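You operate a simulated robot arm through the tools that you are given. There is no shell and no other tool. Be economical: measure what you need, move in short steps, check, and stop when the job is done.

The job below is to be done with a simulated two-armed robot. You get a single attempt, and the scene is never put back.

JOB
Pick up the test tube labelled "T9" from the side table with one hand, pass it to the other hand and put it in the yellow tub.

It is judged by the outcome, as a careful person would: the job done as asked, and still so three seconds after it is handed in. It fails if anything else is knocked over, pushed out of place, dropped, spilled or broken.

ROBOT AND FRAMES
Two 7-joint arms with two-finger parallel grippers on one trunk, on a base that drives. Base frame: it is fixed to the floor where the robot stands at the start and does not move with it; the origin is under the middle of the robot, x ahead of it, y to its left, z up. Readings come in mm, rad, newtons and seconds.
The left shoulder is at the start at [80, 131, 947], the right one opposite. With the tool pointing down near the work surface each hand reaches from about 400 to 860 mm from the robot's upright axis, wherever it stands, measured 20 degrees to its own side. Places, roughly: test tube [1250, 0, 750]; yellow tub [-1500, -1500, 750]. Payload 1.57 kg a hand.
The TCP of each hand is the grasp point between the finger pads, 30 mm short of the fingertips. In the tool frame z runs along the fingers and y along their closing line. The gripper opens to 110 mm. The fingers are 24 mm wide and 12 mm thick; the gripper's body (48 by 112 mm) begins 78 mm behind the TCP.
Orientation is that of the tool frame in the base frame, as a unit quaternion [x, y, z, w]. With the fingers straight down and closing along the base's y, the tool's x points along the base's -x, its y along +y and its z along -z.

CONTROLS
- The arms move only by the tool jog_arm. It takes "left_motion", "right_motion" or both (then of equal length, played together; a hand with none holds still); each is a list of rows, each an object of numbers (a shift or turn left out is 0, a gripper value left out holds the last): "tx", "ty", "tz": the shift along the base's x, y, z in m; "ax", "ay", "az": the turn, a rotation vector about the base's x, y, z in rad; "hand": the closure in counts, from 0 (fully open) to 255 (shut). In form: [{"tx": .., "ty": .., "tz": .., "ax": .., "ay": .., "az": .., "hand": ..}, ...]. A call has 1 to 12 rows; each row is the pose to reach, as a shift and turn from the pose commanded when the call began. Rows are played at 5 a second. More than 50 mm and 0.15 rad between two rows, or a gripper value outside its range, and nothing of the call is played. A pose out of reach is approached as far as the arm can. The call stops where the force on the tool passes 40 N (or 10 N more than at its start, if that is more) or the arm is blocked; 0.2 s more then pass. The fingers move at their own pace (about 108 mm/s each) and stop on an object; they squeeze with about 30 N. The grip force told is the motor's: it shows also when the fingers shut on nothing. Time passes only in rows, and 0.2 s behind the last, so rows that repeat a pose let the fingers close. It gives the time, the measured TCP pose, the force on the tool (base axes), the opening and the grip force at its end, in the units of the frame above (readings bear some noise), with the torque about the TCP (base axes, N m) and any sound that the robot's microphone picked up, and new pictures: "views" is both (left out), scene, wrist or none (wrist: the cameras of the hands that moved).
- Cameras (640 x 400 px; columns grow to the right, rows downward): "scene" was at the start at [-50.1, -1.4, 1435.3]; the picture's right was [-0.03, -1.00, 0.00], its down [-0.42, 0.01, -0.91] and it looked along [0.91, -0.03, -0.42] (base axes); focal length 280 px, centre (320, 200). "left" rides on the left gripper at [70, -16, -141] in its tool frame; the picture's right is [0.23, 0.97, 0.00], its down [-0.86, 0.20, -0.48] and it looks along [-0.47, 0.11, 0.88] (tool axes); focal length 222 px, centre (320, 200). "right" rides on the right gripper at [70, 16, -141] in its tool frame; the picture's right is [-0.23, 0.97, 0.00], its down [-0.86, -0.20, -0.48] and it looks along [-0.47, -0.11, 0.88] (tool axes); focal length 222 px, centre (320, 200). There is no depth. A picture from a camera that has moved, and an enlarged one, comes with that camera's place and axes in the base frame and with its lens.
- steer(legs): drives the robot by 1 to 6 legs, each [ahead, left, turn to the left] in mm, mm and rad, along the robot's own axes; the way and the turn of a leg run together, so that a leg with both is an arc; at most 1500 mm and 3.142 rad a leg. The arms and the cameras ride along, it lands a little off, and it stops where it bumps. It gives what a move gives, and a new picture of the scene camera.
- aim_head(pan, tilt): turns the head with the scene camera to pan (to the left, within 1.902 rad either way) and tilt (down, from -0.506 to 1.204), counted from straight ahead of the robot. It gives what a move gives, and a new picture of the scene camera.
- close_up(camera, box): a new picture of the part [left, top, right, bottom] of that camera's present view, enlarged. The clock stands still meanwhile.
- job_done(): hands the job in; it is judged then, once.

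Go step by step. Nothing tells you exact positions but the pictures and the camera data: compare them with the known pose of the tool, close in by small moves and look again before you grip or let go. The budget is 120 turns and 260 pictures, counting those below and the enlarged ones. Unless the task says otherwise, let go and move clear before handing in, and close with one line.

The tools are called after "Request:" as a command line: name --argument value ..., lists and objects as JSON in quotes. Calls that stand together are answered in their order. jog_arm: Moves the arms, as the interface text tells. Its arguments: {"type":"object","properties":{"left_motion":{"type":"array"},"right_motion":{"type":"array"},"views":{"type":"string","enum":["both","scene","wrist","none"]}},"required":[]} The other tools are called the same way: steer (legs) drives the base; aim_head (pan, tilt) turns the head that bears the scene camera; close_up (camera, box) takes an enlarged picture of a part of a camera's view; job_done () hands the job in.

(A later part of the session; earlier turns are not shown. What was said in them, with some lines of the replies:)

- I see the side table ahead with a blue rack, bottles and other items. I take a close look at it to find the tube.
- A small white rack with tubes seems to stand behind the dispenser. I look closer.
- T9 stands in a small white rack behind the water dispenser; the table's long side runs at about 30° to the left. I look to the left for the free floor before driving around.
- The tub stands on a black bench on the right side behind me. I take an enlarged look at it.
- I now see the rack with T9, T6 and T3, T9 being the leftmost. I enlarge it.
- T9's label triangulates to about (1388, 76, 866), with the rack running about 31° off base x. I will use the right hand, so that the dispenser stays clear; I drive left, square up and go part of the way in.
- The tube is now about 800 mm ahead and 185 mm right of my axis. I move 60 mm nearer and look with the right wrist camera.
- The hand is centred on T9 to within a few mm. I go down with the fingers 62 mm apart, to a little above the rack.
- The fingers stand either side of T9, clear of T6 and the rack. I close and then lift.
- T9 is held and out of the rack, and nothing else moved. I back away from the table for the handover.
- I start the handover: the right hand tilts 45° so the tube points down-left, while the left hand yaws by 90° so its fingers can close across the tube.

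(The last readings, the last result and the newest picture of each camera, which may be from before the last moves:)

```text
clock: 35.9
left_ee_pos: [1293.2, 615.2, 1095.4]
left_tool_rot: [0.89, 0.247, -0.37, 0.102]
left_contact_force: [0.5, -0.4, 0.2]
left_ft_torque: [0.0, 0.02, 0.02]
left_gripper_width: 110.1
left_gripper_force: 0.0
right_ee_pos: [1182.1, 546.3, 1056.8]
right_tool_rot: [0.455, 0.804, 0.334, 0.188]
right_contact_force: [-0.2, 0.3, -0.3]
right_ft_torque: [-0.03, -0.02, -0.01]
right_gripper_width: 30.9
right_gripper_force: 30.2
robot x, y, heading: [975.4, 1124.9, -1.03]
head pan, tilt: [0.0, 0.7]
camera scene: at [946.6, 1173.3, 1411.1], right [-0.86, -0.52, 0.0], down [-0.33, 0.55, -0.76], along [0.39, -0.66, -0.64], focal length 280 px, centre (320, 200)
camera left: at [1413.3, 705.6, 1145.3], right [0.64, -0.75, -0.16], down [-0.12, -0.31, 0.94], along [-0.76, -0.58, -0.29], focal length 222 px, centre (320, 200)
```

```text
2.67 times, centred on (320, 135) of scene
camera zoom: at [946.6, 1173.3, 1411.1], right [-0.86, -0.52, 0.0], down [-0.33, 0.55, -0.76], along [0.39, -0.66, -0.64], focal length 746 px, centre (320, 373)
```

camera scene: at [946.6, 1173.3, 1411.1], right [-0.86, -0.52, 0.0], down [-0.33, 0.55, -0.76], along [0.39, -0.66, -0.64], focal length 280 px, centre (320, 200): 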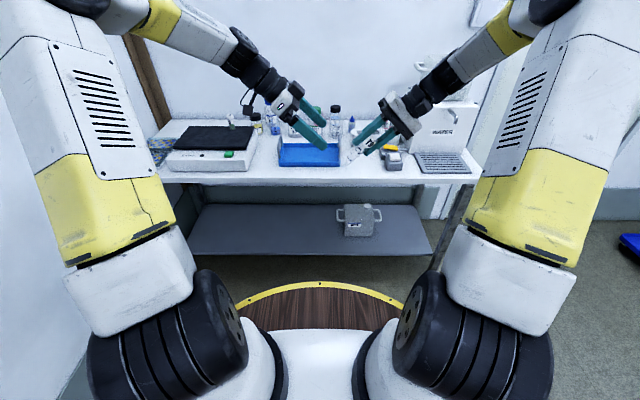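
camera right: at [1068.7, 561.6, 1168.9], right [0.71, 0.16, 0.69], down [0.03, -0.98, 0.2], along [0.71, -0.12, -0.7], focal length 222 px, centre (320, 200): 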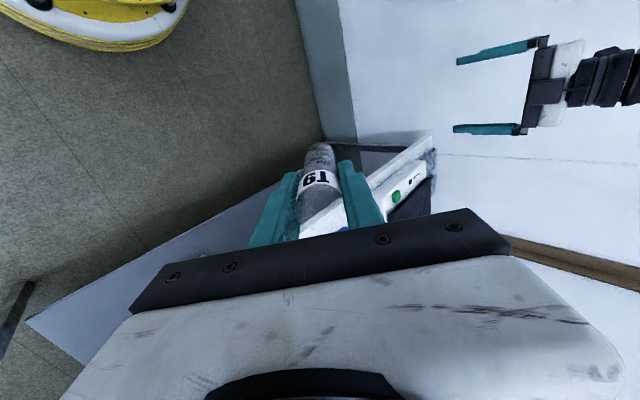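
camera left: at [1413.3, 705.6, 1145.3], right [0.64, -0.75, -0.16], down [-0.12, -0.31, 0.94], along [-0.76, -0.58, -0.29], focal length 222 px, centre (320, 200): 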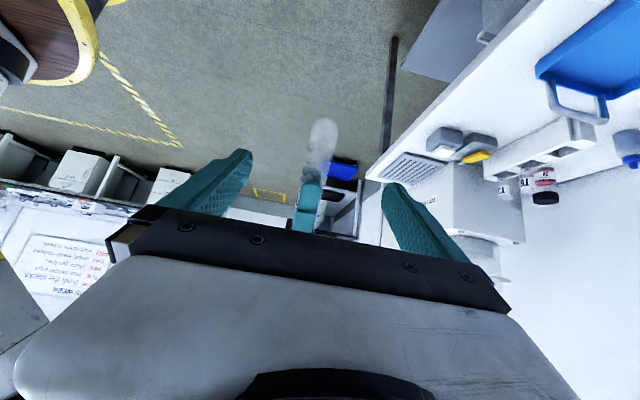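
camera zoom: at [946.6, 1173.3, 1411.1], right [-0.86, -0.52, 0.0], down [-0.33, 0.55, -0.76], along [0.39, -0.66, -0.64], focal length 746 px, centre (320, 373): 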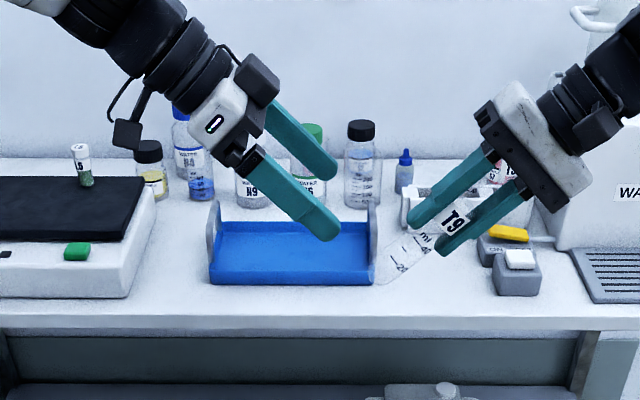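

The hands face each other well. I slide the left hand down over the protruding part of the tube.

Request:
jog_arm --left_motion '[{"tx": -0.018, "ty": -0.011, "tz": -0.021}, {"tx": -0.036, "ty": -0.022, "tz": -0.042}, {"tx": -0.055, "ty": -0.033, "tz": -0.064}, {"tx": -0.0727, "ty": -0.0437, "tz": -0.0855}]'

Request:
close_up --camera "scene" --box '[280, 80, 440, 180]'

Request:
close_up --camera "left" --box '[200, 80, 440, 230]'

```text
clock: 36.9
left_ee_pos: [1219.4, 571.0, 1008.5]
left_tool_rot: [0.89, 0.247, -0.37, 0.101]
left_contact_force: [0.2, -0.2, 0.2]
left_ft_torque: [-0.04, 0.01, 0.0]
left_gripper_width: 110.0
left_gripper_force: 0.0
right_ee_pos: [1180.7, 547.6, 1056.9]
right_tool_rot: [0.455, 0.804, 0.333, 0.188]
right_contact_force: [-0.3, -0.7, -0.4]
right_ft_torque: [-0.01, 0.03, 0.01]
right_gripper_width: 30.9
right_gripper_force: 30.2
robot x, y, heading: [974.6, 1124.5, -1.028]
head pan, tilt: [0.0, 0.7]
camera scene: at [946.6, 1173.4, 1411.1], right [-0.86, -0.52, 0.0], down [-0.33, 0.55, -0.76], along [0.39, -0.66, -0.64], focal length 280 px, centre (320, 200)
camera left: at [1340.2, 662.0, 1059.0], right [0.64, -0.75, -0.16], down [-0.12, -0.31, 0.94], along [-0.76, -0.58, -0.29], focal length 222 px, centre (320, 200)
```

scene: 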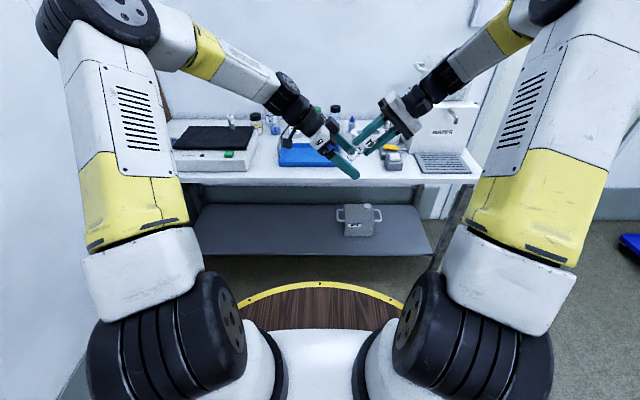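
left: 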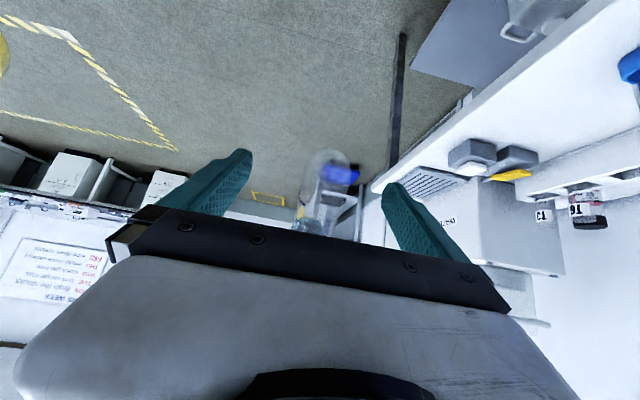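

```text
4.00 times, centred on (360, 130) of scene
camera zoom: at [946.6, 1173.4, 1411.1], right [-0.86, -0.52, 0.0], down [-0.33, 0.55, -0.76], along [0.39, -0.66, -0.64], focal length 1119 px, centre (160, 480)
```

zoom: 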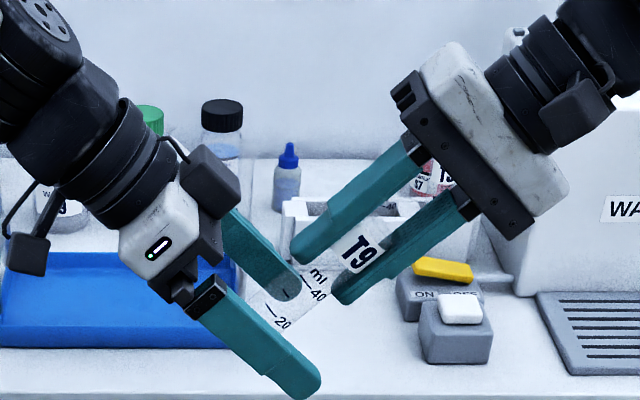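

```text
2.67 times, centred on (320, 155) of left
camera zoom: at [1340.2, 662.0, 1059.0], right [0.64, -0.75, -0.16], down [-0.12, -0.31, 0.94], along [-0.76, -0.58, -0.29], focal length 592 px, centre (320, 320)
```

zoom: 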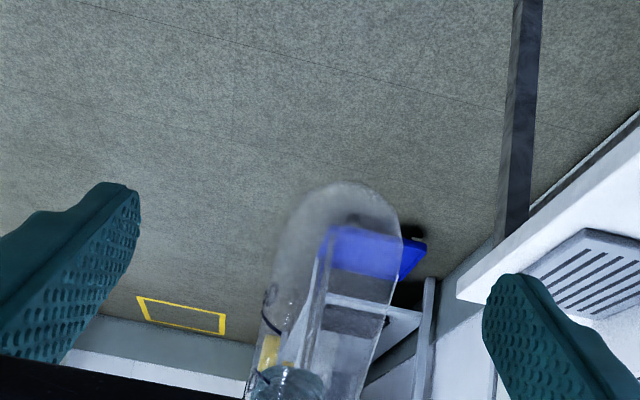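

The tube lies between the left fingers. I close the left hand, checking the grip before the right one lets go.

Request:
jog_arm --left_motion '[{"hand": 120}, {"hand": 255}, {"hand": 255}, {"hand": 255}, {"hand": 255}]' --views "none"

Request:
close_up --camera "scene" --box '[280, 80, 440, 180]'

```text
clock: 38.1
left_ee_pos: [1221.5, 569.5, 1007.9]
left_tool_rot: [0.89, 0.248, -0.369, 0.102]
left_contact_force: [4.3, -8.1, -2.8]
left_ft_torque: [0.18, -0.11, 0.1]
left_gripper_width: 30.4
left_gripper_force: 29.6
right_ee_pos: [1180.5, 547.5, 1057.3]
right_tool_rot: [0.455, 0.804, 0.334, 0.189]
right_contact_force: [-3.9, 9.5, 3.8]
right_ft_torque: [0.32, 0.16, 0.4]
right_gripper_width: 31.0
right_gripper_force: 29.7
robot x, y, heading: [974.4, 1125.4, -1.027]
head pan, tilt: [0.0, 0.7]
```

```text
4.00 times, centred on (360, 130) of scene
camera zoom: at [946.6, 1173.2, 1411.1], right [-0.86, -0.52, 0.0], down [-0.33, 0.55, -0.76], along [0.39, -0.66, -0.64], focal length 1119 px, centre (160, 480)
```

zoom: 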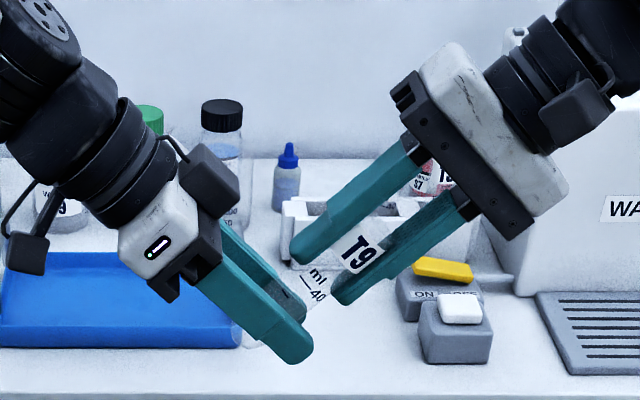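

Request:
jog_arm --right_motion '[{"hand": 120}, {"hand": 60}, {"hand": 60}, {"tx": -0.024, "ty": -0.015, "tz": 0.028, "hand": 60}, {"tx": -0.048, "ty": -0.029, "tz": 0.056}, {"tx": -0.072, "ty": -0.043, "tz": 0.084}, {"tx": -0.096, "ty": -0.058, "tz": 0.112}]'

Request:
close_up --camera "scene" --box '[280, 80, 440, 180]'

```text
clock: 39.7
left_ee_pos: [1220.1, 571.2, 1008.1]
left_tool_rot: [0.89, 0.247, -0.369, 0.102]
left_contact_force: [0.7, -0.2, -0.2]
left_ft_torque: [0.0, 0.02, 0.01]
left_gripper_width: 30.8
left_gripper_force: 30.2
right_ee_pos: [1084.1, 486.7, 1168.7]
right_tool_rot: [0.454, 0.805, 0.333, 0.188]
right_contact_force: [0.5, 0.0, 0.0]
right_ft_torque: [0.01, 0.01, 0.02]
right_gripper_width: 84.1
right_gripper_force: 0.1
robot x, y, heading: [982.1, 1124.7, -1.031]
head pan, tilt: [0.0, 0.7]
camera scene: at [946.8, 1173.2, 1411.1], right [-0.86, -0.52, 0.0], down [-0.33, 0.55, -0.76], along [0.39, -0.66, -0.64], focal length 280 px, centre (320, 200)
camera right: at [973.3, 502.4, 1281.2], right [0.71, 0.16, 0.69], down [0.03, -0.98, 0.2], along [0.71, -0.12, -0.7], focal length 222 px, centre (320, 200)
```

scene: 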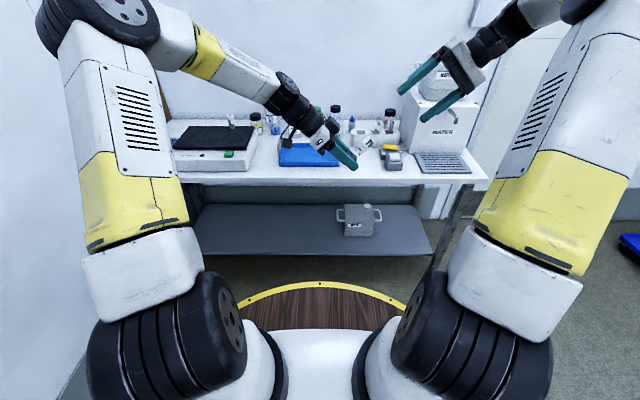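
right: 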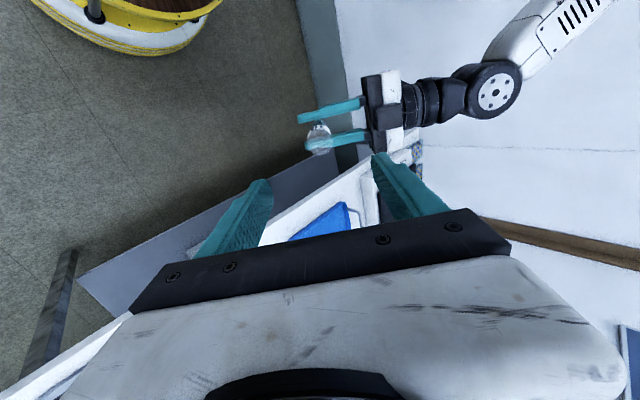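

```text
4.00 times, centred on (360, 130) of scene
camera zoom: at [946.8, 1173.2, 1411.1], right [-0.86, -0.52, 0.0], down [-0.33, 0.55, -0.76], along [0.39, -0.66, -0.64], focal length 1119 px, centre (160, 480)
```

zoom: 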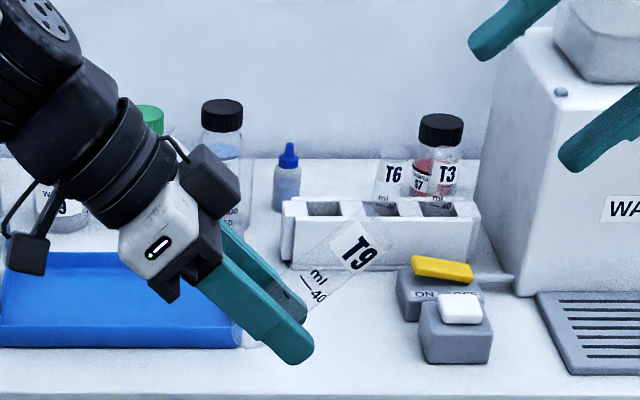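

The left hand now holds T9 alone. I bring the left hand upright to carry height and pull the right hand back and upright.

Request:
jog_arm --left_motion '[{"tx": 0.031, "ty": 0.019, "tz": 0.007, "ax": 0.05, "ay": -0.084}, {"tx": 0.062, "ty": 0.037, "tz": 0.014, "ax": 0.101, "ay": -0.168}, {"tx": 0.093, "ty": 0.056, "tz": 0.021, "ax": 0.151, "ay": -0.252}, {"tx": 0.124, "ty": 0.075, "tz": 0.028, "ax": 0.202, "ay": -0.336}, {"tx": 0.155, "ty": 0.093, "tz": 0.035, "ax": 0.252, "ay": -0.421}, {"tx": 0.186, "ty": 0.112, "tz": 0.042, "ax": 0.303, "ay": -0.505}, {"tx": 0.217, "ty": 0.13, "tz": 0.049, "ax": 0.353, "ay": -0.589}, {"tx": 0.248, "ty": 0.149, "tz": 0.056, "ax": 0.404, "ay": -0.673}]' --right_motion '[{"tx": -0.008, "ty": 0.016, "tz": -0.01, "ax": -0.05, "ay": 0.084}, {"tx": -0.016, "ty": 0.032, "tz": -0.02, "ax": -0.101, "ay": 0.168}, {"tx": -0.024, "ty": 0.048, "tz": -0.03, "ax": -0.151, "ay": 0.252}, {"tx": -0.032, "ty": 0.064, "tz": -0.04, "ax": -0.202, "ay": 0.336}, {"tx": -0.04, "ty": 0.08, "tz": -0.05, "ax": -0.252, "ay": 0.421}, {"tx": -0.048, "ty": 0.096, "tz": -0.06, "ax": -0.303, "ay": 0.505}, {"tx": -0.056, "ty": 0.112, "tz": -0.07, "ax": -0.353, "ay": 0.589}, {"tx": -0.064, "ty": 0.128, "tz": -0.08, "ax": -0.404, "ay": 0.673}]'

Request:
steer --legs '[[-100, -1200, 0], [0, -600, 0]]'

Request:
aim_head --pan -0.7 --tilt 0.5

```text
clock: 41.5
left_ee_pos: [1467.2, 720.0, 1067.1]
left_tool_rot: [0.963, 0.268, 0.001, 0.0]
left_contact_force: [0.3, -0.1, -0.5]
left_ft_torque: [0.03, -0.01, -0.03]
left_gripper_width: 30.8
left_gripper_force: 30.6
right_ee_pos: [1020.3, 615.3, 1089.9]
right_tool_rot: [0.492, 0.871, -0.001, -0.001]
right_contact_force: [-0.8, -0.1, 0.4]
right_ft_torque: [0.0, -0.02, -0.01]
right_gripper_width: 84.0
right_gripper_force: 0.1
robot x, y, heading: [977.4, 1122.0, -1.028]
head pan, tilt: [0.0, 0.7]
camera scene: at [946.5, 1173.0, 1411.1], right [-0.86, -0.52, 0.0], down [-0.33, 0.55, -0.76], along [0.39, -0.66, -0.64], focal length 280 px, centre (320, 200)
camera right: at [998.4, 685.1, 1231.1], right [0.95, 0.31, 0.0], down [0.27, -0.83, 0.48], along [0.15, -0.46, -0.88], focal length 222 px, centre (320, 200)
camera left: at [1519.4, 769.6, 1207.9], right [0.7, -0.72, 0.0], down [-0.63, -0.61, 0.48], along [-0.34, -0.33, -0.88], focal length 222 px, centre (320, 200)
```

scene: 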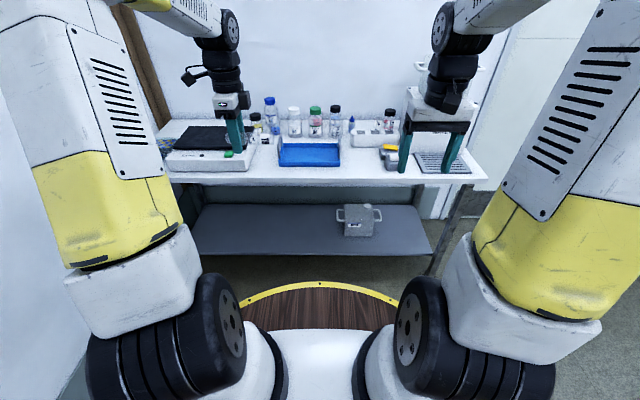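
right: 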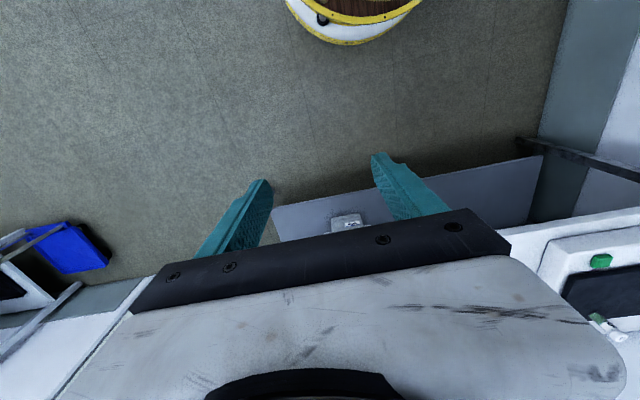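
left: 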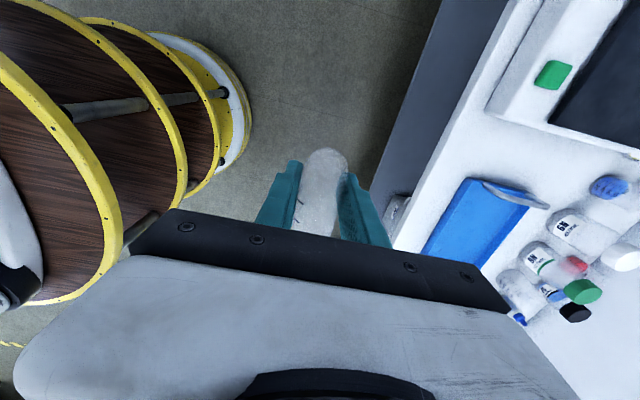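

```text
clock: 50.5
left_ee_pos: [-116.0, -117.4, 1066.4]
left_tool_rot: [0.963, 0.27, 0.0, 0.0]
left_contact_force: [0.1, -0.4, -0.7]
left_ft_torque: [0.0, 0.02, -0.01]
left_gripper_width: 30.9
left_gripper_force: 29.9
right_ee_pos: [-562.5, -223.6, 1089.9]
right_tool_rot: [0.49, 0.872, 0.0, 0.0]
right_contact_force: [-0.1, 0.4, -0.4]
right_ft_torque: [-0.04, 0.0, 0.01]
right_gripper_width: 84.1
right_gripper_force: 0.0
robot x, y, heading: [-606.9, 286.6, -1.024]
head pan, tilt: [0.0, 0.7]
camera scene: at [-639.5, 334.0, 1411.1], right [-0.85, -0.52, 0.0], down [-0.34, 0.55, -0.76], along [0.4, -0.65, -0.64], focal length 280 px, centre (320, 200)
```

scene: 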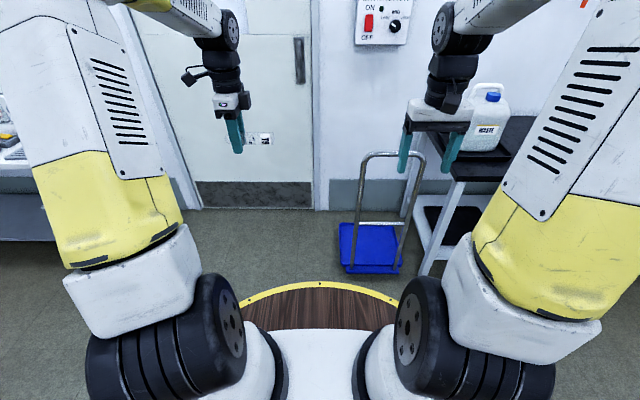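

```text
clock: 51.6
left_ee_pos: [-116.7, -116.7, 1065.7]
left_tool_rot: [0.963, 0.27, 0.001, 0.0]
left_contact_force: [0.1, 0.5, -0.2]
left_ft_torque: [0.01, 0.0, -0.01]
left_gripper_width: 30.7
left_gripper_force: 30.2
right_ee_pos: [-563.4, -222.6, 1090.1]
right_tool_rot: [0.49, 0.872, 0.0, 0.0]
right_contact_force: [0.0, 0.3, -0.5]
right_ft_torque: [0.02, 0.0, 0.0]
right_gripper_width: 84.2
right_gripper_force: 0.1
robot x, y, heading: [-609.5, 287.1, -1.027]
head pan, tilt: [-0.7, 0.499]
camera scene: at [-697.5, 316.6, 1428.8], right [-0.99, 0.15, 0.0], down [0.07, 0.47, -0.88], along [-0.13, -0.87, -0.48], focal length 280 px, centre (320, 200)
```

scene: 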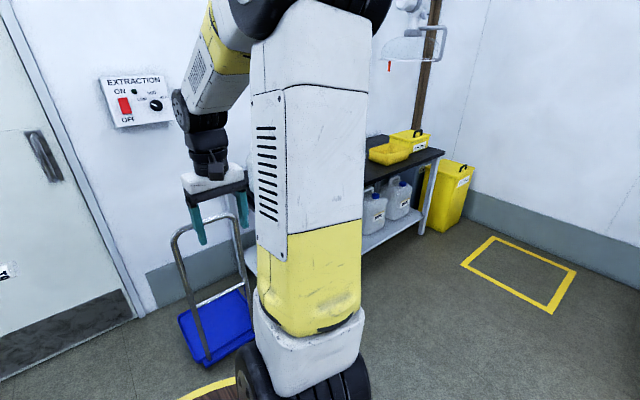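

Request:
steer --legs '[[0, -1200, 0], [0, -450, 0]]'

Request:
aim_head --pan 0.0 --tilt 0.5

```text
clock: 60.0
left_ee_pos: [-1514.4, -980.2, 1066.6]
left_tool_rot: [0.961, 0.276, 0.0, 0.0]
left_contact_force: [0.6, -0.6, -0.2]
left_ft_torque: [-0.01, 0.0, 0.06]
left_gripper_width: 30.6
left_gripper_force: 30.2
right_ee_pos: [-1960.8, -1091.3, 1089.2]
right_tool_rot: [0.485, 0.875, 0.001, 0.0]
right_contact_force: [0.8, -0.4, -0.3]
right_ft_torque: [0.01, 0.02, 0.01]
right_gripper_width: 84.1
right_gripper_force: 0.0
robot x, y, heading: [-2010.5, -584.8, -1.016]
head pan, tilt: [-0.7, 0.499]
camera scene: at [-2100.3, -553.9, 1428.8], right [-0.99, 0.14, 0.0], down [0.07, 0.47, -0.88], along [-0.12, -0.87, -0.48], focal length 280 px, centre (320, 200)
```

scene: 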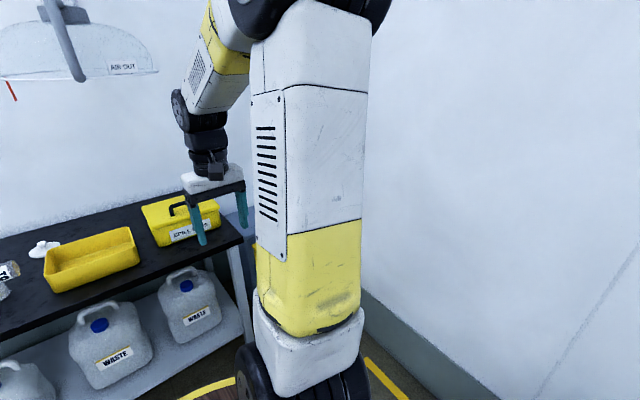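

```text
clock: 61.1
left_ee_pos: [-1514.9, -979.8, 1066.0]
left_tool_rot: [0.961, 0.276, 0.0, 0.0]
left_contact_force: [0.8, 0.0, -1.1]
left_ft_torque: [0.03, 0.02, 0.02]
left_gripper_width: 30.7
left_gripper_force: 30.2
right_ee_pos: [-1960.0, -1091.6, 1090.4]
right_tool_rot: [0.485, 0.875, 0.0, 0.0]
right_contact_force: [0.2, 0.2, 0.9]
right_ft_torque: [0.0, -0.02, 0.02]
right_gripper_width: 84.1
right_gripper_force: 0.1
robot x, y, heading: [-2012.0, -585.5, -1.013]
head pan, tilt: [0.0, 0.499]
camera scene: at [-2039.3, -541.1, 1428.8], right [-0.85, -0.53, 0.0], down [-0.25, 0.41, -0.88], along [0.46, -0.75, -0.48], focal length 280 px, centre (320, 200)
```

scene: 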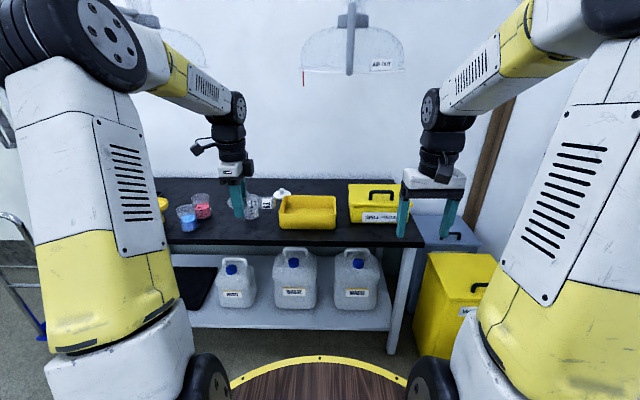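

Request:
close_up --camera "scene" --box '[220, 140, 412, 260]'

```text
3.33 times, centred on (316, 200) of scene
camera zoom: at [-2039.3, -541.1, 1428.8], right [-0.85, -0.53, 0.0], down [-0.25, 0.41, -0.88], along [0.46, -0.75, -0.48], focal length 932 px, centre (333, 200)
```

zoom: 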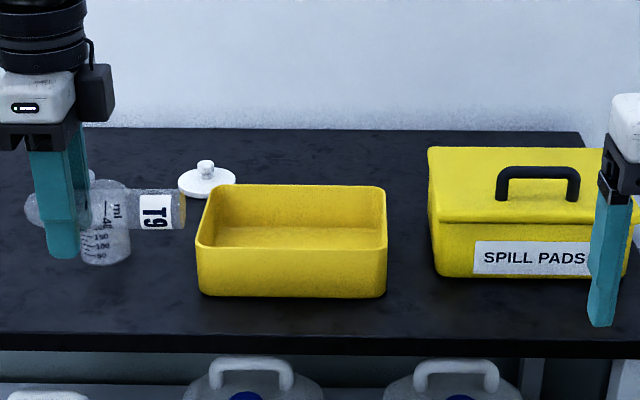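

The tub's middle is at about (-1429, -1439), rim near z 812. I lower both hands a bit to stay under the hood, then drive right 120 and ahead 350 mm.

Request:
jog_arm --left_motion '[{"tz": -0.04}, {"tz": -0.08}, {"tz": -0.115}]' --right_motion '[{"tz": -0.03}, {"tz": -0.06}, {"tz": -0.08}]' --views "none"

Request:
steer --legs '[[0, -120, 0], [200, 0, 0]]'

```text
clock: 61.9
left_ee_pos: [-1513.6, -980.7, 951.0]
left_tool_rot: [0.961, 0.276, 0.0, 0.0]
left_contact_force: [0.0, 0.4, 0.4]
left_ft_torque: [0.04, -0.03, -0.01]
left_gripper_width: 30.8
left_gripper_force: 29.9
right_ee_pos: [-1959.2, -1091.3, 1009.3]
right_tool_rot: [0.484, 0.875, 0.0, 0.0]
right_contact_force: [0.2, -0.3, -0.8]
right_ft_torque: [-0.04, -0.05, -0.01]
right_gripper_width: 84.3
right_gripper_force: 0.1
robot x, y, heading: [-2013.0, -582.9, -1.012]
head pan, tilt: [0.0, 0.499]
```

```text
clock: 64.3
left_ee_pos: [-1510.0, -1212.6, 951.8]
left_tool_rot: [0.961, 0.276, 0.0, 0.0]
left_contact_force: [-0.5, -0.9, 0.5]
left_ft_torque: [0.0, 0.0, 0.0]
left_gripper_width: 30.9
left_gripper_force: 30.6
right_ee_pos: [-1955.0, -1323.2, 1010.1]
right_tool_rot: [0.484, 0.875, 0.001, 0.0]
right_contact_force: [0.6, -0.8, 0.4]
right_ft_torque: [0.01, 0.04, 0.03]
right_gripper_width: 84.3
right_gripper_force: 0.1
robot x, y, heading: [-2005.4, -819.9, -1.014]
head pan, tilt: [0.0, 0.499]
camera scene: at [-2036.5, -773.2, 1428.8], right [-0.85, -0.53, 0.0], down [-0.25, 0.41, -0.88], along [0.47, -0.74, -0.48], focal length 280 px, centre (320, 200)
```

scene: 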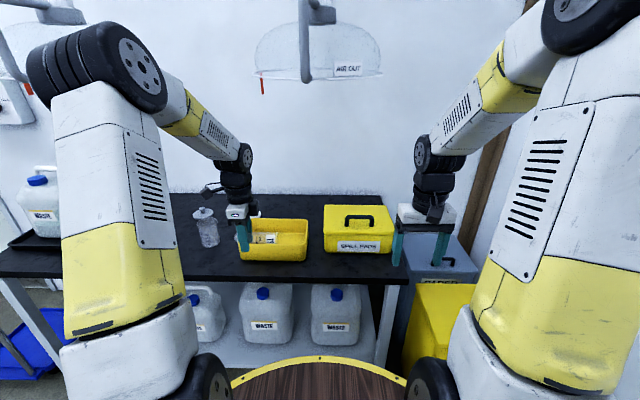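

Request:
steer --legs '[[140, 0, 0]]'

Request:
close_up --camera "scene" --box '[160, 180, 400, 330]'

Request:
close_up --camera "left" --box '[0, 0, 640, 400]'

```text
clock: 65.7
left_ee_pos: [-1435.8, -1330.0, 951.6]
left_tool_rot: [0.961, 0.276, 0.0, 0.0]
left_contact_force: [1.2, -0.4, -1.7]
left_ft_torque: [-0.02, -0.03, 0.04]
left_gripper_width: 30.9
left_gripper_force: 30.4
right_ee_pos: [-1880.5, -1443.0, 1010.3]
right_tool_rot: [0.484, 0.875, 0.0, 0.0]
right_contact_force: [0.5, 0.1, 0.6]
right_ft_torque: [0.03, 0.01, 0.0]
right_gripper_width: 84.3
right_gripper_force: 0.1
robot x, y, heading: [-1934.1, -937.6, -1.013]
head pan, tilt: [0.0, 0.499]
camera scene: at [-1961.8, -892.2, 1428.8], right [-0.85, -0.53, 0.0], down [-0.25, 0.41, -0.88], along [0.47, -0.74, -0.48], focal length 280 px, centre (320, 200)
```

scene: 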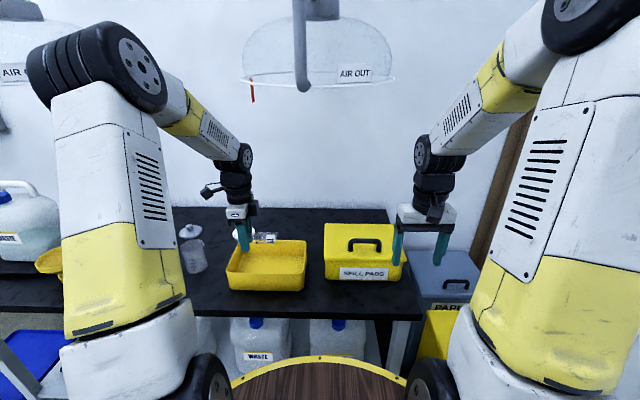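

```text
2.67 times, centred on (280, 255) of scene
camera zoom: at [-1961.8, -892.2, 1428.8], right [-0.85, -0.53, 0.0], down [-0.25, 0.41, -0.88], along [0.47, -0.74, -0.48], focal length 746 px, centre (427, 53)
```

zoom: 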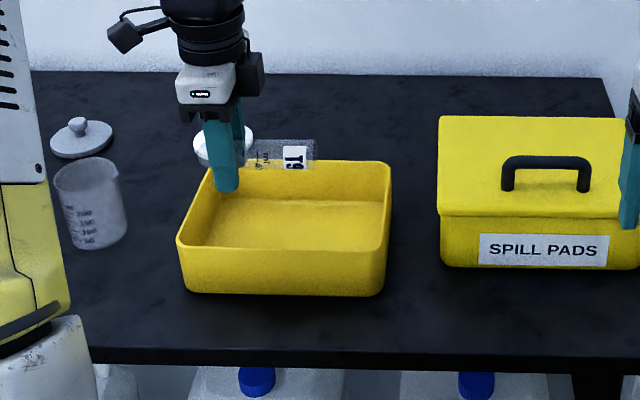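

```text
1.00 times, centred on (320, 200) of left (not enlarged: the box is as wide or as high as the picture)
camera zoom: at [-1385.0, -1280.1, 1092.6], right [0.71, -0.7, 0.0], down [-0.62, -0.62, 0.48], along [-0.34, -0.34, -0.88], focal length 222 px, centre (320, 200)
```

zoom: 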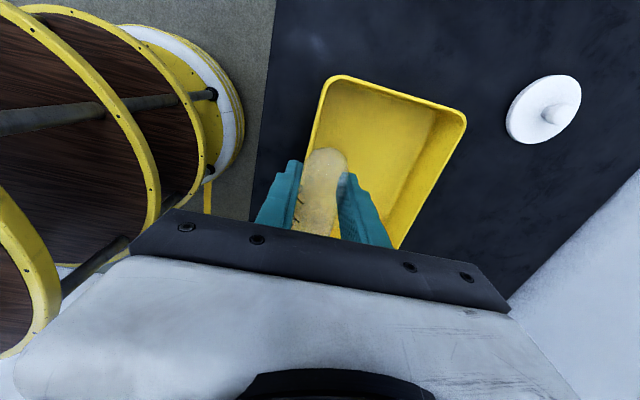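

Request:
jog_arm --left_motion '[{"tx": 0.022, "ty": -0.04}, {"tx": 0.044, "ty": -0.081}, {"tx": 0.044, "ty": -0.081, "tz": -0.04}, {"tx": 0.044, "ty": -0.081, "tz": -0.06}]'

Request:
close_up --camera "scene" --box '[190, 190, 350, 290]'

```text
clock: 66.7
left_ee_pos: [-1391.6, -1413.2, 891.2]
left_tool_rot: [0.961, 0.276, 0.0, 0.0]
left_contact_force: [-0.7, 0.1, -0.1]
left_ft_torque: [0.0, -0.01, 0.01]
left_gripper_width: 30.6
left_gripper_force: 30.1
right_ee_pos: [-1881.1, -1442.1, 1009.4]
right_tool_rot: [0.484, 0.875, 0.0, 0.0]
right_contact_force: [0.1, -0.4, 1.1]
right_ft_torque: [-0.05, 0.0, -0.01]
right_gripper_width: 84.1
right_gripper_force: 0.1
robot x, y, heading: [-1933.7, -935.5, -1.008]
head pan, tilt: [0.0, 0.499]
camera scene: at [-1961.8, -892.3, 1428.8], right [-0.85, -0.53, 0.0], down [-0.25, 0.41, -0.88], along [0.47, -0.74, -0.48], focal length 280 px, centre (320, 200)
camera left: at [-1341.1, -1362.3, 1032.6], right [0.71, -0.7, 0.0], down [-0.62, -0.62, 0.48], along [-0.34, -0.34, -0.88], focal length 222 px, centre (320, 200)
```

scene: 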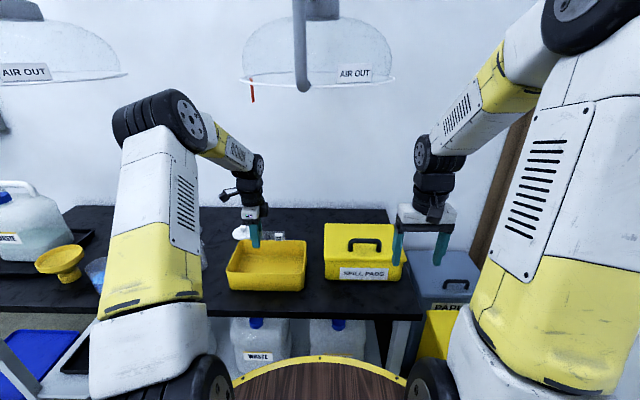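
left: 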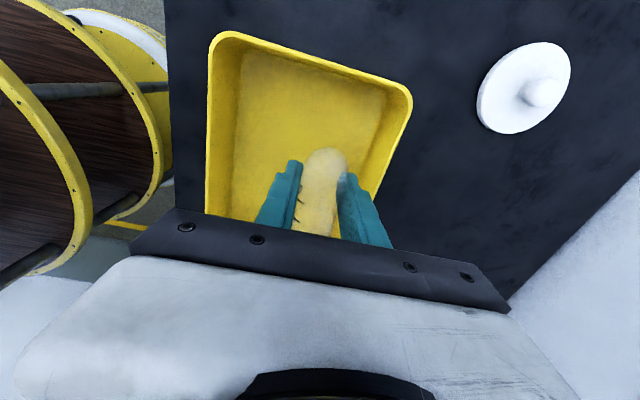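

```text
4.00 times, centred on (270, 240) of scene
camera zoom: at [-1961.8, -892.3, 1428.8], right [-0.85, -0.53, 0.0], down [-0.25, 0.41, -0.88], along [0.47, -0.74, -0.48], focal length 1119 px, centre (520, 40)
```

zoom: 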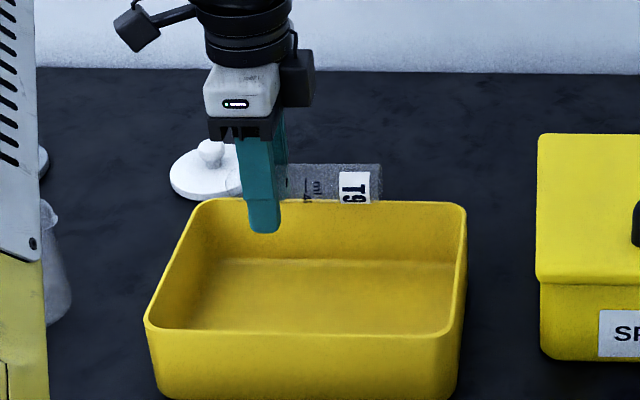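

The hand sits some 17 mm too far toward the back of the tub; I correct that and lower the tube into it.

Request:
jog_arm --left_motion '[{"tx": -0.009, "ty": 0.0145}, {"tx": -0.009, "ty": 0.0145, "tz": -0.03}, {"tx": -0.009, "ty": 0.0145, "tz": -0.06}, {"tx": -0.009, "ty": 0.0145, "tz": -0.08}, {"tx": -0.009, "ty": 0.0145, "tz": -0.095}]'

Request:
close_up --camera "scene" --box '[190, 190, 350, 290]'

```text
clock: 67.8
left_ee_pos: [-1401.0, -1399.0, 795.2]
left_tool_rot: [0.961, 0.276, 0.0, 0.0]
left_contact_force: [-1.5, 0.7, -1.1]
left_ft_torque: [0.02, 0.02, 0.04]
left_gripper_width: 30.8
left_gripper_force: 30.4
right_ee_pos: [-1881.1, -1442.0, 1008.9]
right_tool_rot: [0.484, 0.875, 0.0, 0.0]
right_contact_force: [-0.7, 0.2, 0.1]
right_ft_torque: [0.0, -0.02, -0.03]
right_gripper_width: 84.3
right_gripper_force: 0.0
robot x, y, heading: [-1933.3, -937.2, -1.012]
head pan, tilt: [0.0, 0.499]
camera scene: at [-1961.8, -892.3, 1428.8], right [-0.85, -0.53, 0.0], down [-0.25, 0.41, -0.88], along [0.47, -0.74, -0.48], focal length 280 px, centre (320, 200)
camera left: at [-1350.2, -1347.5, 937.7], right [0.71, -0.7, 0.0], down [-0.62, -0.62, 0.48], along [-0.34, -0.34, -0.88], focal length 222 px, centre (320, 200)
```

scene: 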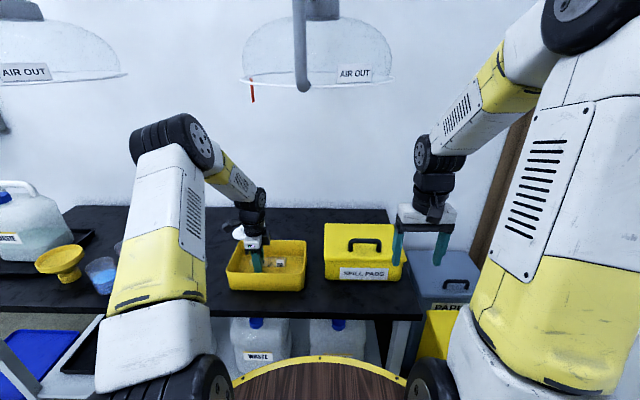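
left: 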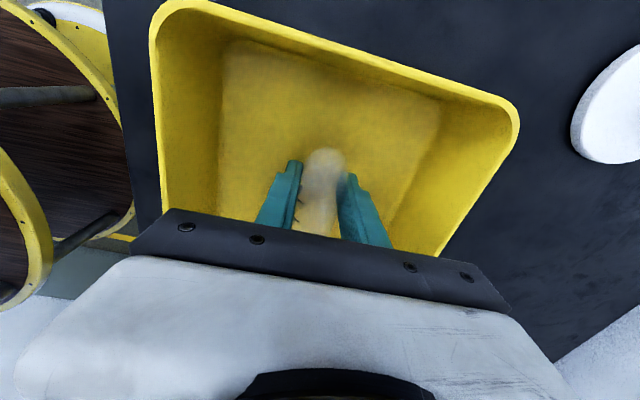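

```text
4.00 times, centred on (270, 240) of scene
camera zoom: at [-1961.8, -892.3, 1428.8], right [-0.85, -0.53, 0.0], down [-0.25, 0.41, -0.88], along [0.47, -0.74, -0.48], focal length 1119 px, centre (520, 40)
```

zoom: 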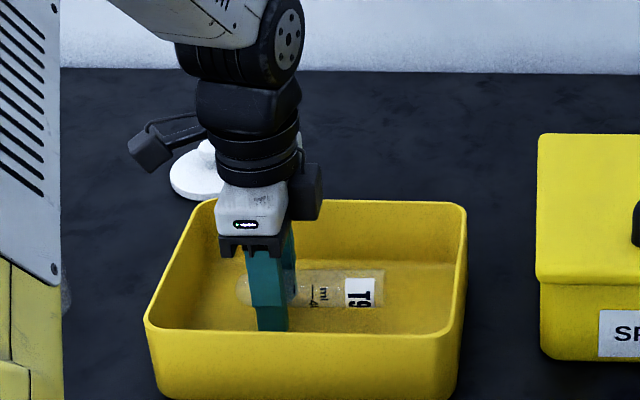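

The tube is well inside the tub. I lower 10 mm more and open part way.

Request:
jog_arm --left_motion '[{"tz": -0.005}, {"tz": -0.01}, {"tz": -0.01}]' --views "none"

Request:
jog_arm --left_motion '[{"hand": 170}, {"hand": 140}, {"hand": 120}, {"hand": 120}, {"hand": 120}]'

Request:
close_up --camera "scene" --box '[190, 190, 350, 290]'

```text
clock: 68.7
left_ee_pos: [-1400.9, -1397.2, 790.5]
left_tool_rot: [0.961, 0.277, 0.0, 0.001]
left_contact_force: [-0.8, 3.2, 11.5]
left_ft_torque: [0.29, 0.22, -0.01]
left_gripper_width: 30.7
left_gripper_force: 30.0
right_ee_pos: [-1880.1, -1442.0, 1009.7]
right_tool_rot: [0.484, 0.875, 0.0, 0.0]
right_contact_force: [0.3, -0.8, -1.1]
right_ft_torque: [-0.03, 0.0, 0.04]
right_gripper_width: 84.5
right_gripper_force: 0.0
robot x, y, heading: [-1933.1, -938.3, -1.007]
head pan, tilt: [0.0, 0.499]
stopped in row 3 (left hand): the force on the tool passed its limit at 42 N (the readings are from after the stop); the commanded pose is now the measured one
```

```text
clock: 69.9
left_ee_pos: [-1401.3, -1399.8, 789.7]
left_tool_rot: [0.961, 0.277, 0.001, 0.002]
left_contact_force: [1.7, -5.9, 20.5]
left_ft_torque: [0.39, 0.26, 0.02]
left_gripper_width: 53.4
left_gripper_force: 0.0
right_ee_pos: [-1879.9, -1440.7, 1010.1]
right_tool_rot: [0.484, 0.875, 0.0, 0.0]
right_contact_force: [-0.4, -0.2, 0.4]
right_ft_torque: [0.02, 0.04, 0.01]
right_gripper_width: 84.3
right_gripper_force: 0.0
robot x, y, heading: [-1934.8, -933.8, -1.01]
head pan, tilt: [0.0, 0.499]
camera scene: at [-1962.2, -892.0, 1428.8], right [-0.85, -0.53, 0.0], down [-0.25, 0.41, -0.88], along [0.47, -0.74, -0.48], focal length 280 px, centre (320, 200)
camera left: at [-1350.1, -1348.1, 931.3], right [0.71, -0.7, 0.0], down [-0.62, -0.62, 0.48], along [-0.34, -0.34, -0.88], focal length 222 px, centre (320, 200)
```

scene: 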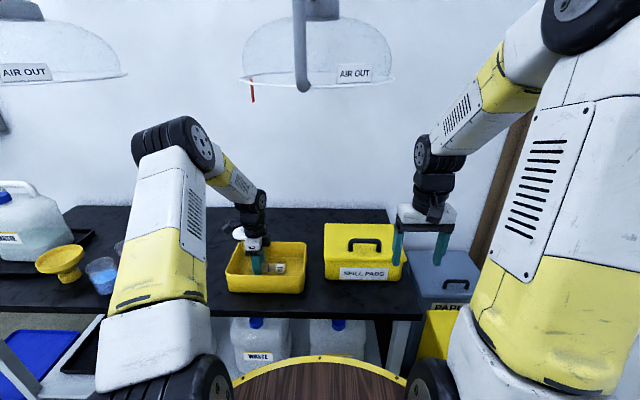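
left: 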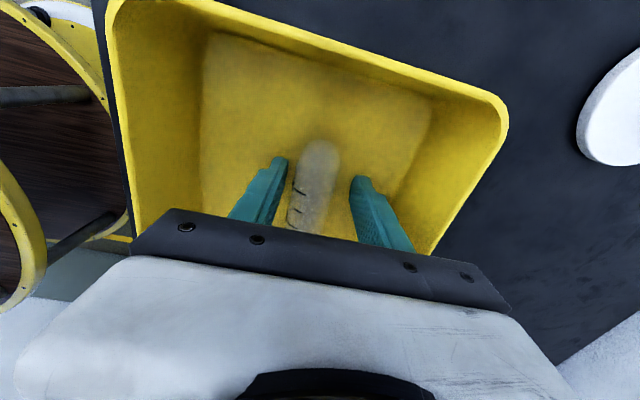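

```text
4.00 times, centred on (270, 240) of scene
camera zoom: at [-1962.2, -892.0, 1428.8], right [-0.85, -0.53, 0.0], down [-0.25, 0.41, -0.88], along [0.47, -0.74, -0.48], focal length 1119 px, centre (520, 40)
```

zoom: 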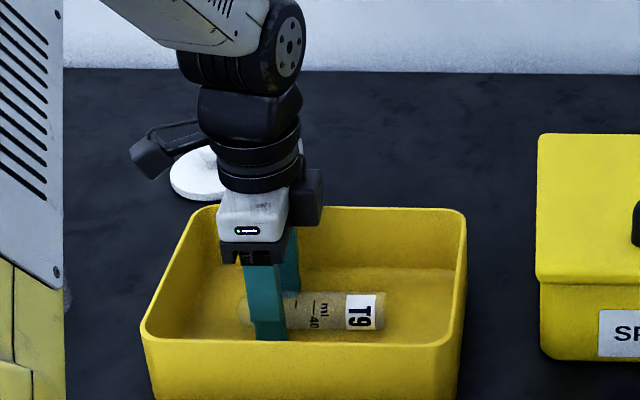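

The tube lies on the tub floor; the fingertips press lightly on the floor, so I lift straight up and clear.

Request:
jog_arm --left_motion '[{"tz": 0.005}, {"tz": 0.015}, {"tz": 0.04}, {"tz": 0.08}, {"tz": 0.12}, {"tz": 0.16}]'

Request:
close_up --camera "scene" --box '[190, 190, 350, 290]'

```text
clock: 71.3
left_ee_pos: [-1401.0, -1399.6, 950.2]
left_tool_rot: [0.961, 0.278, 0.0, 0.0]
left_contact_force: [-0.3, -0.6, 0.1]
left_ft_torque: [0.01, 0.03, 0.01]
left_gripper_width: 58.3
left_gripper_force: 0.2
right_ee_pos: [-1880.9, -1442.8, 1009.7]
right_tool_rot: [0.484, 0.875, 0.0, -0.001]
right_contact_force: [0.1, 0.4, -0.2]
right_ft_torque: [0.02, 0.03, -0.04]
right_gripper_width: 84.5
right_gripper_force: 0.1
robot x, y, heading: [-1933.7, -939.2, -1.012]
head pan, tilt: [0.0, 0.499]
camera scene: at [-1961.6, -892.4, 1428.8], right [-0.85, -0.53, 0.0], down [-0.25, 0.41, -0.88], along [0.47, -0.74, -0.48], focal length 280 px, centre (320, 200)
camera left: at [-1350.5, -1348.2, 1091.0], right [0.71, -0.7, 0.0], down [-0.62, -0.62, 0.48], along [-0.34, -0.34, -0.88], focal length 222 px, centre (320, 200)
```

scene: 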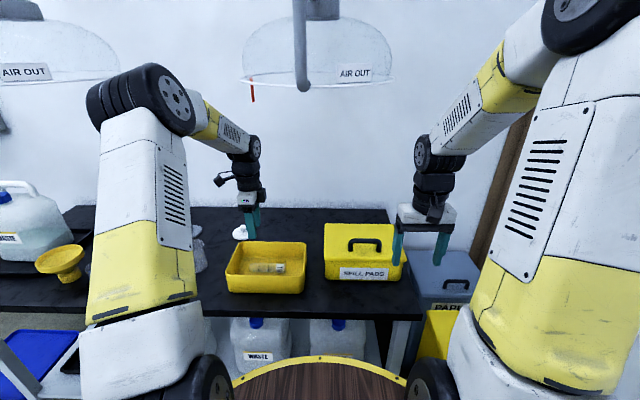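
left: 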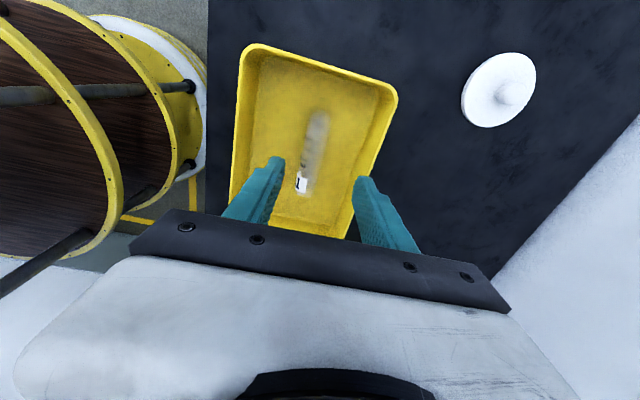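

```text
4.00 times, centred on (270, 240) of scene
camera zoom: at [-1961.6, -892.4, 1428.8], right [-0.85, -0.53, 0.0], down [-0.25, 0.41, -0.88], along [0.47, -0.74, -0.48], focal length 1119 px, centre (520, 40)
```

zoom: 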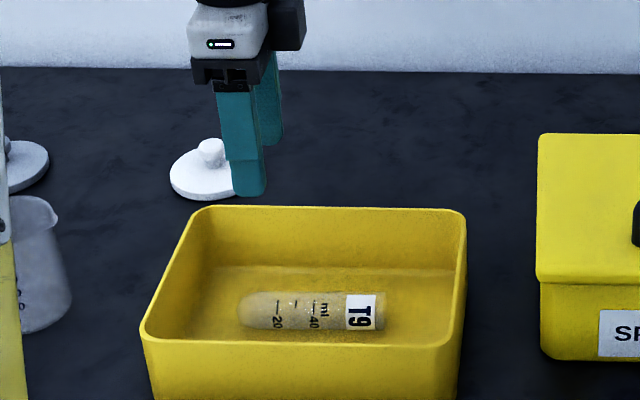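

T9 lies in the yellow tub, the hand is clear above it, and everything else stands as it was. I hand the job in.

Request:
job_done

```text
The job is handed in.
```

The T9 tube was picked up with the right hand, passed to the left and is now lying in the yellow tub; the fingertips touched the tub floor on release and may have shifted the tub by about 8 mm.
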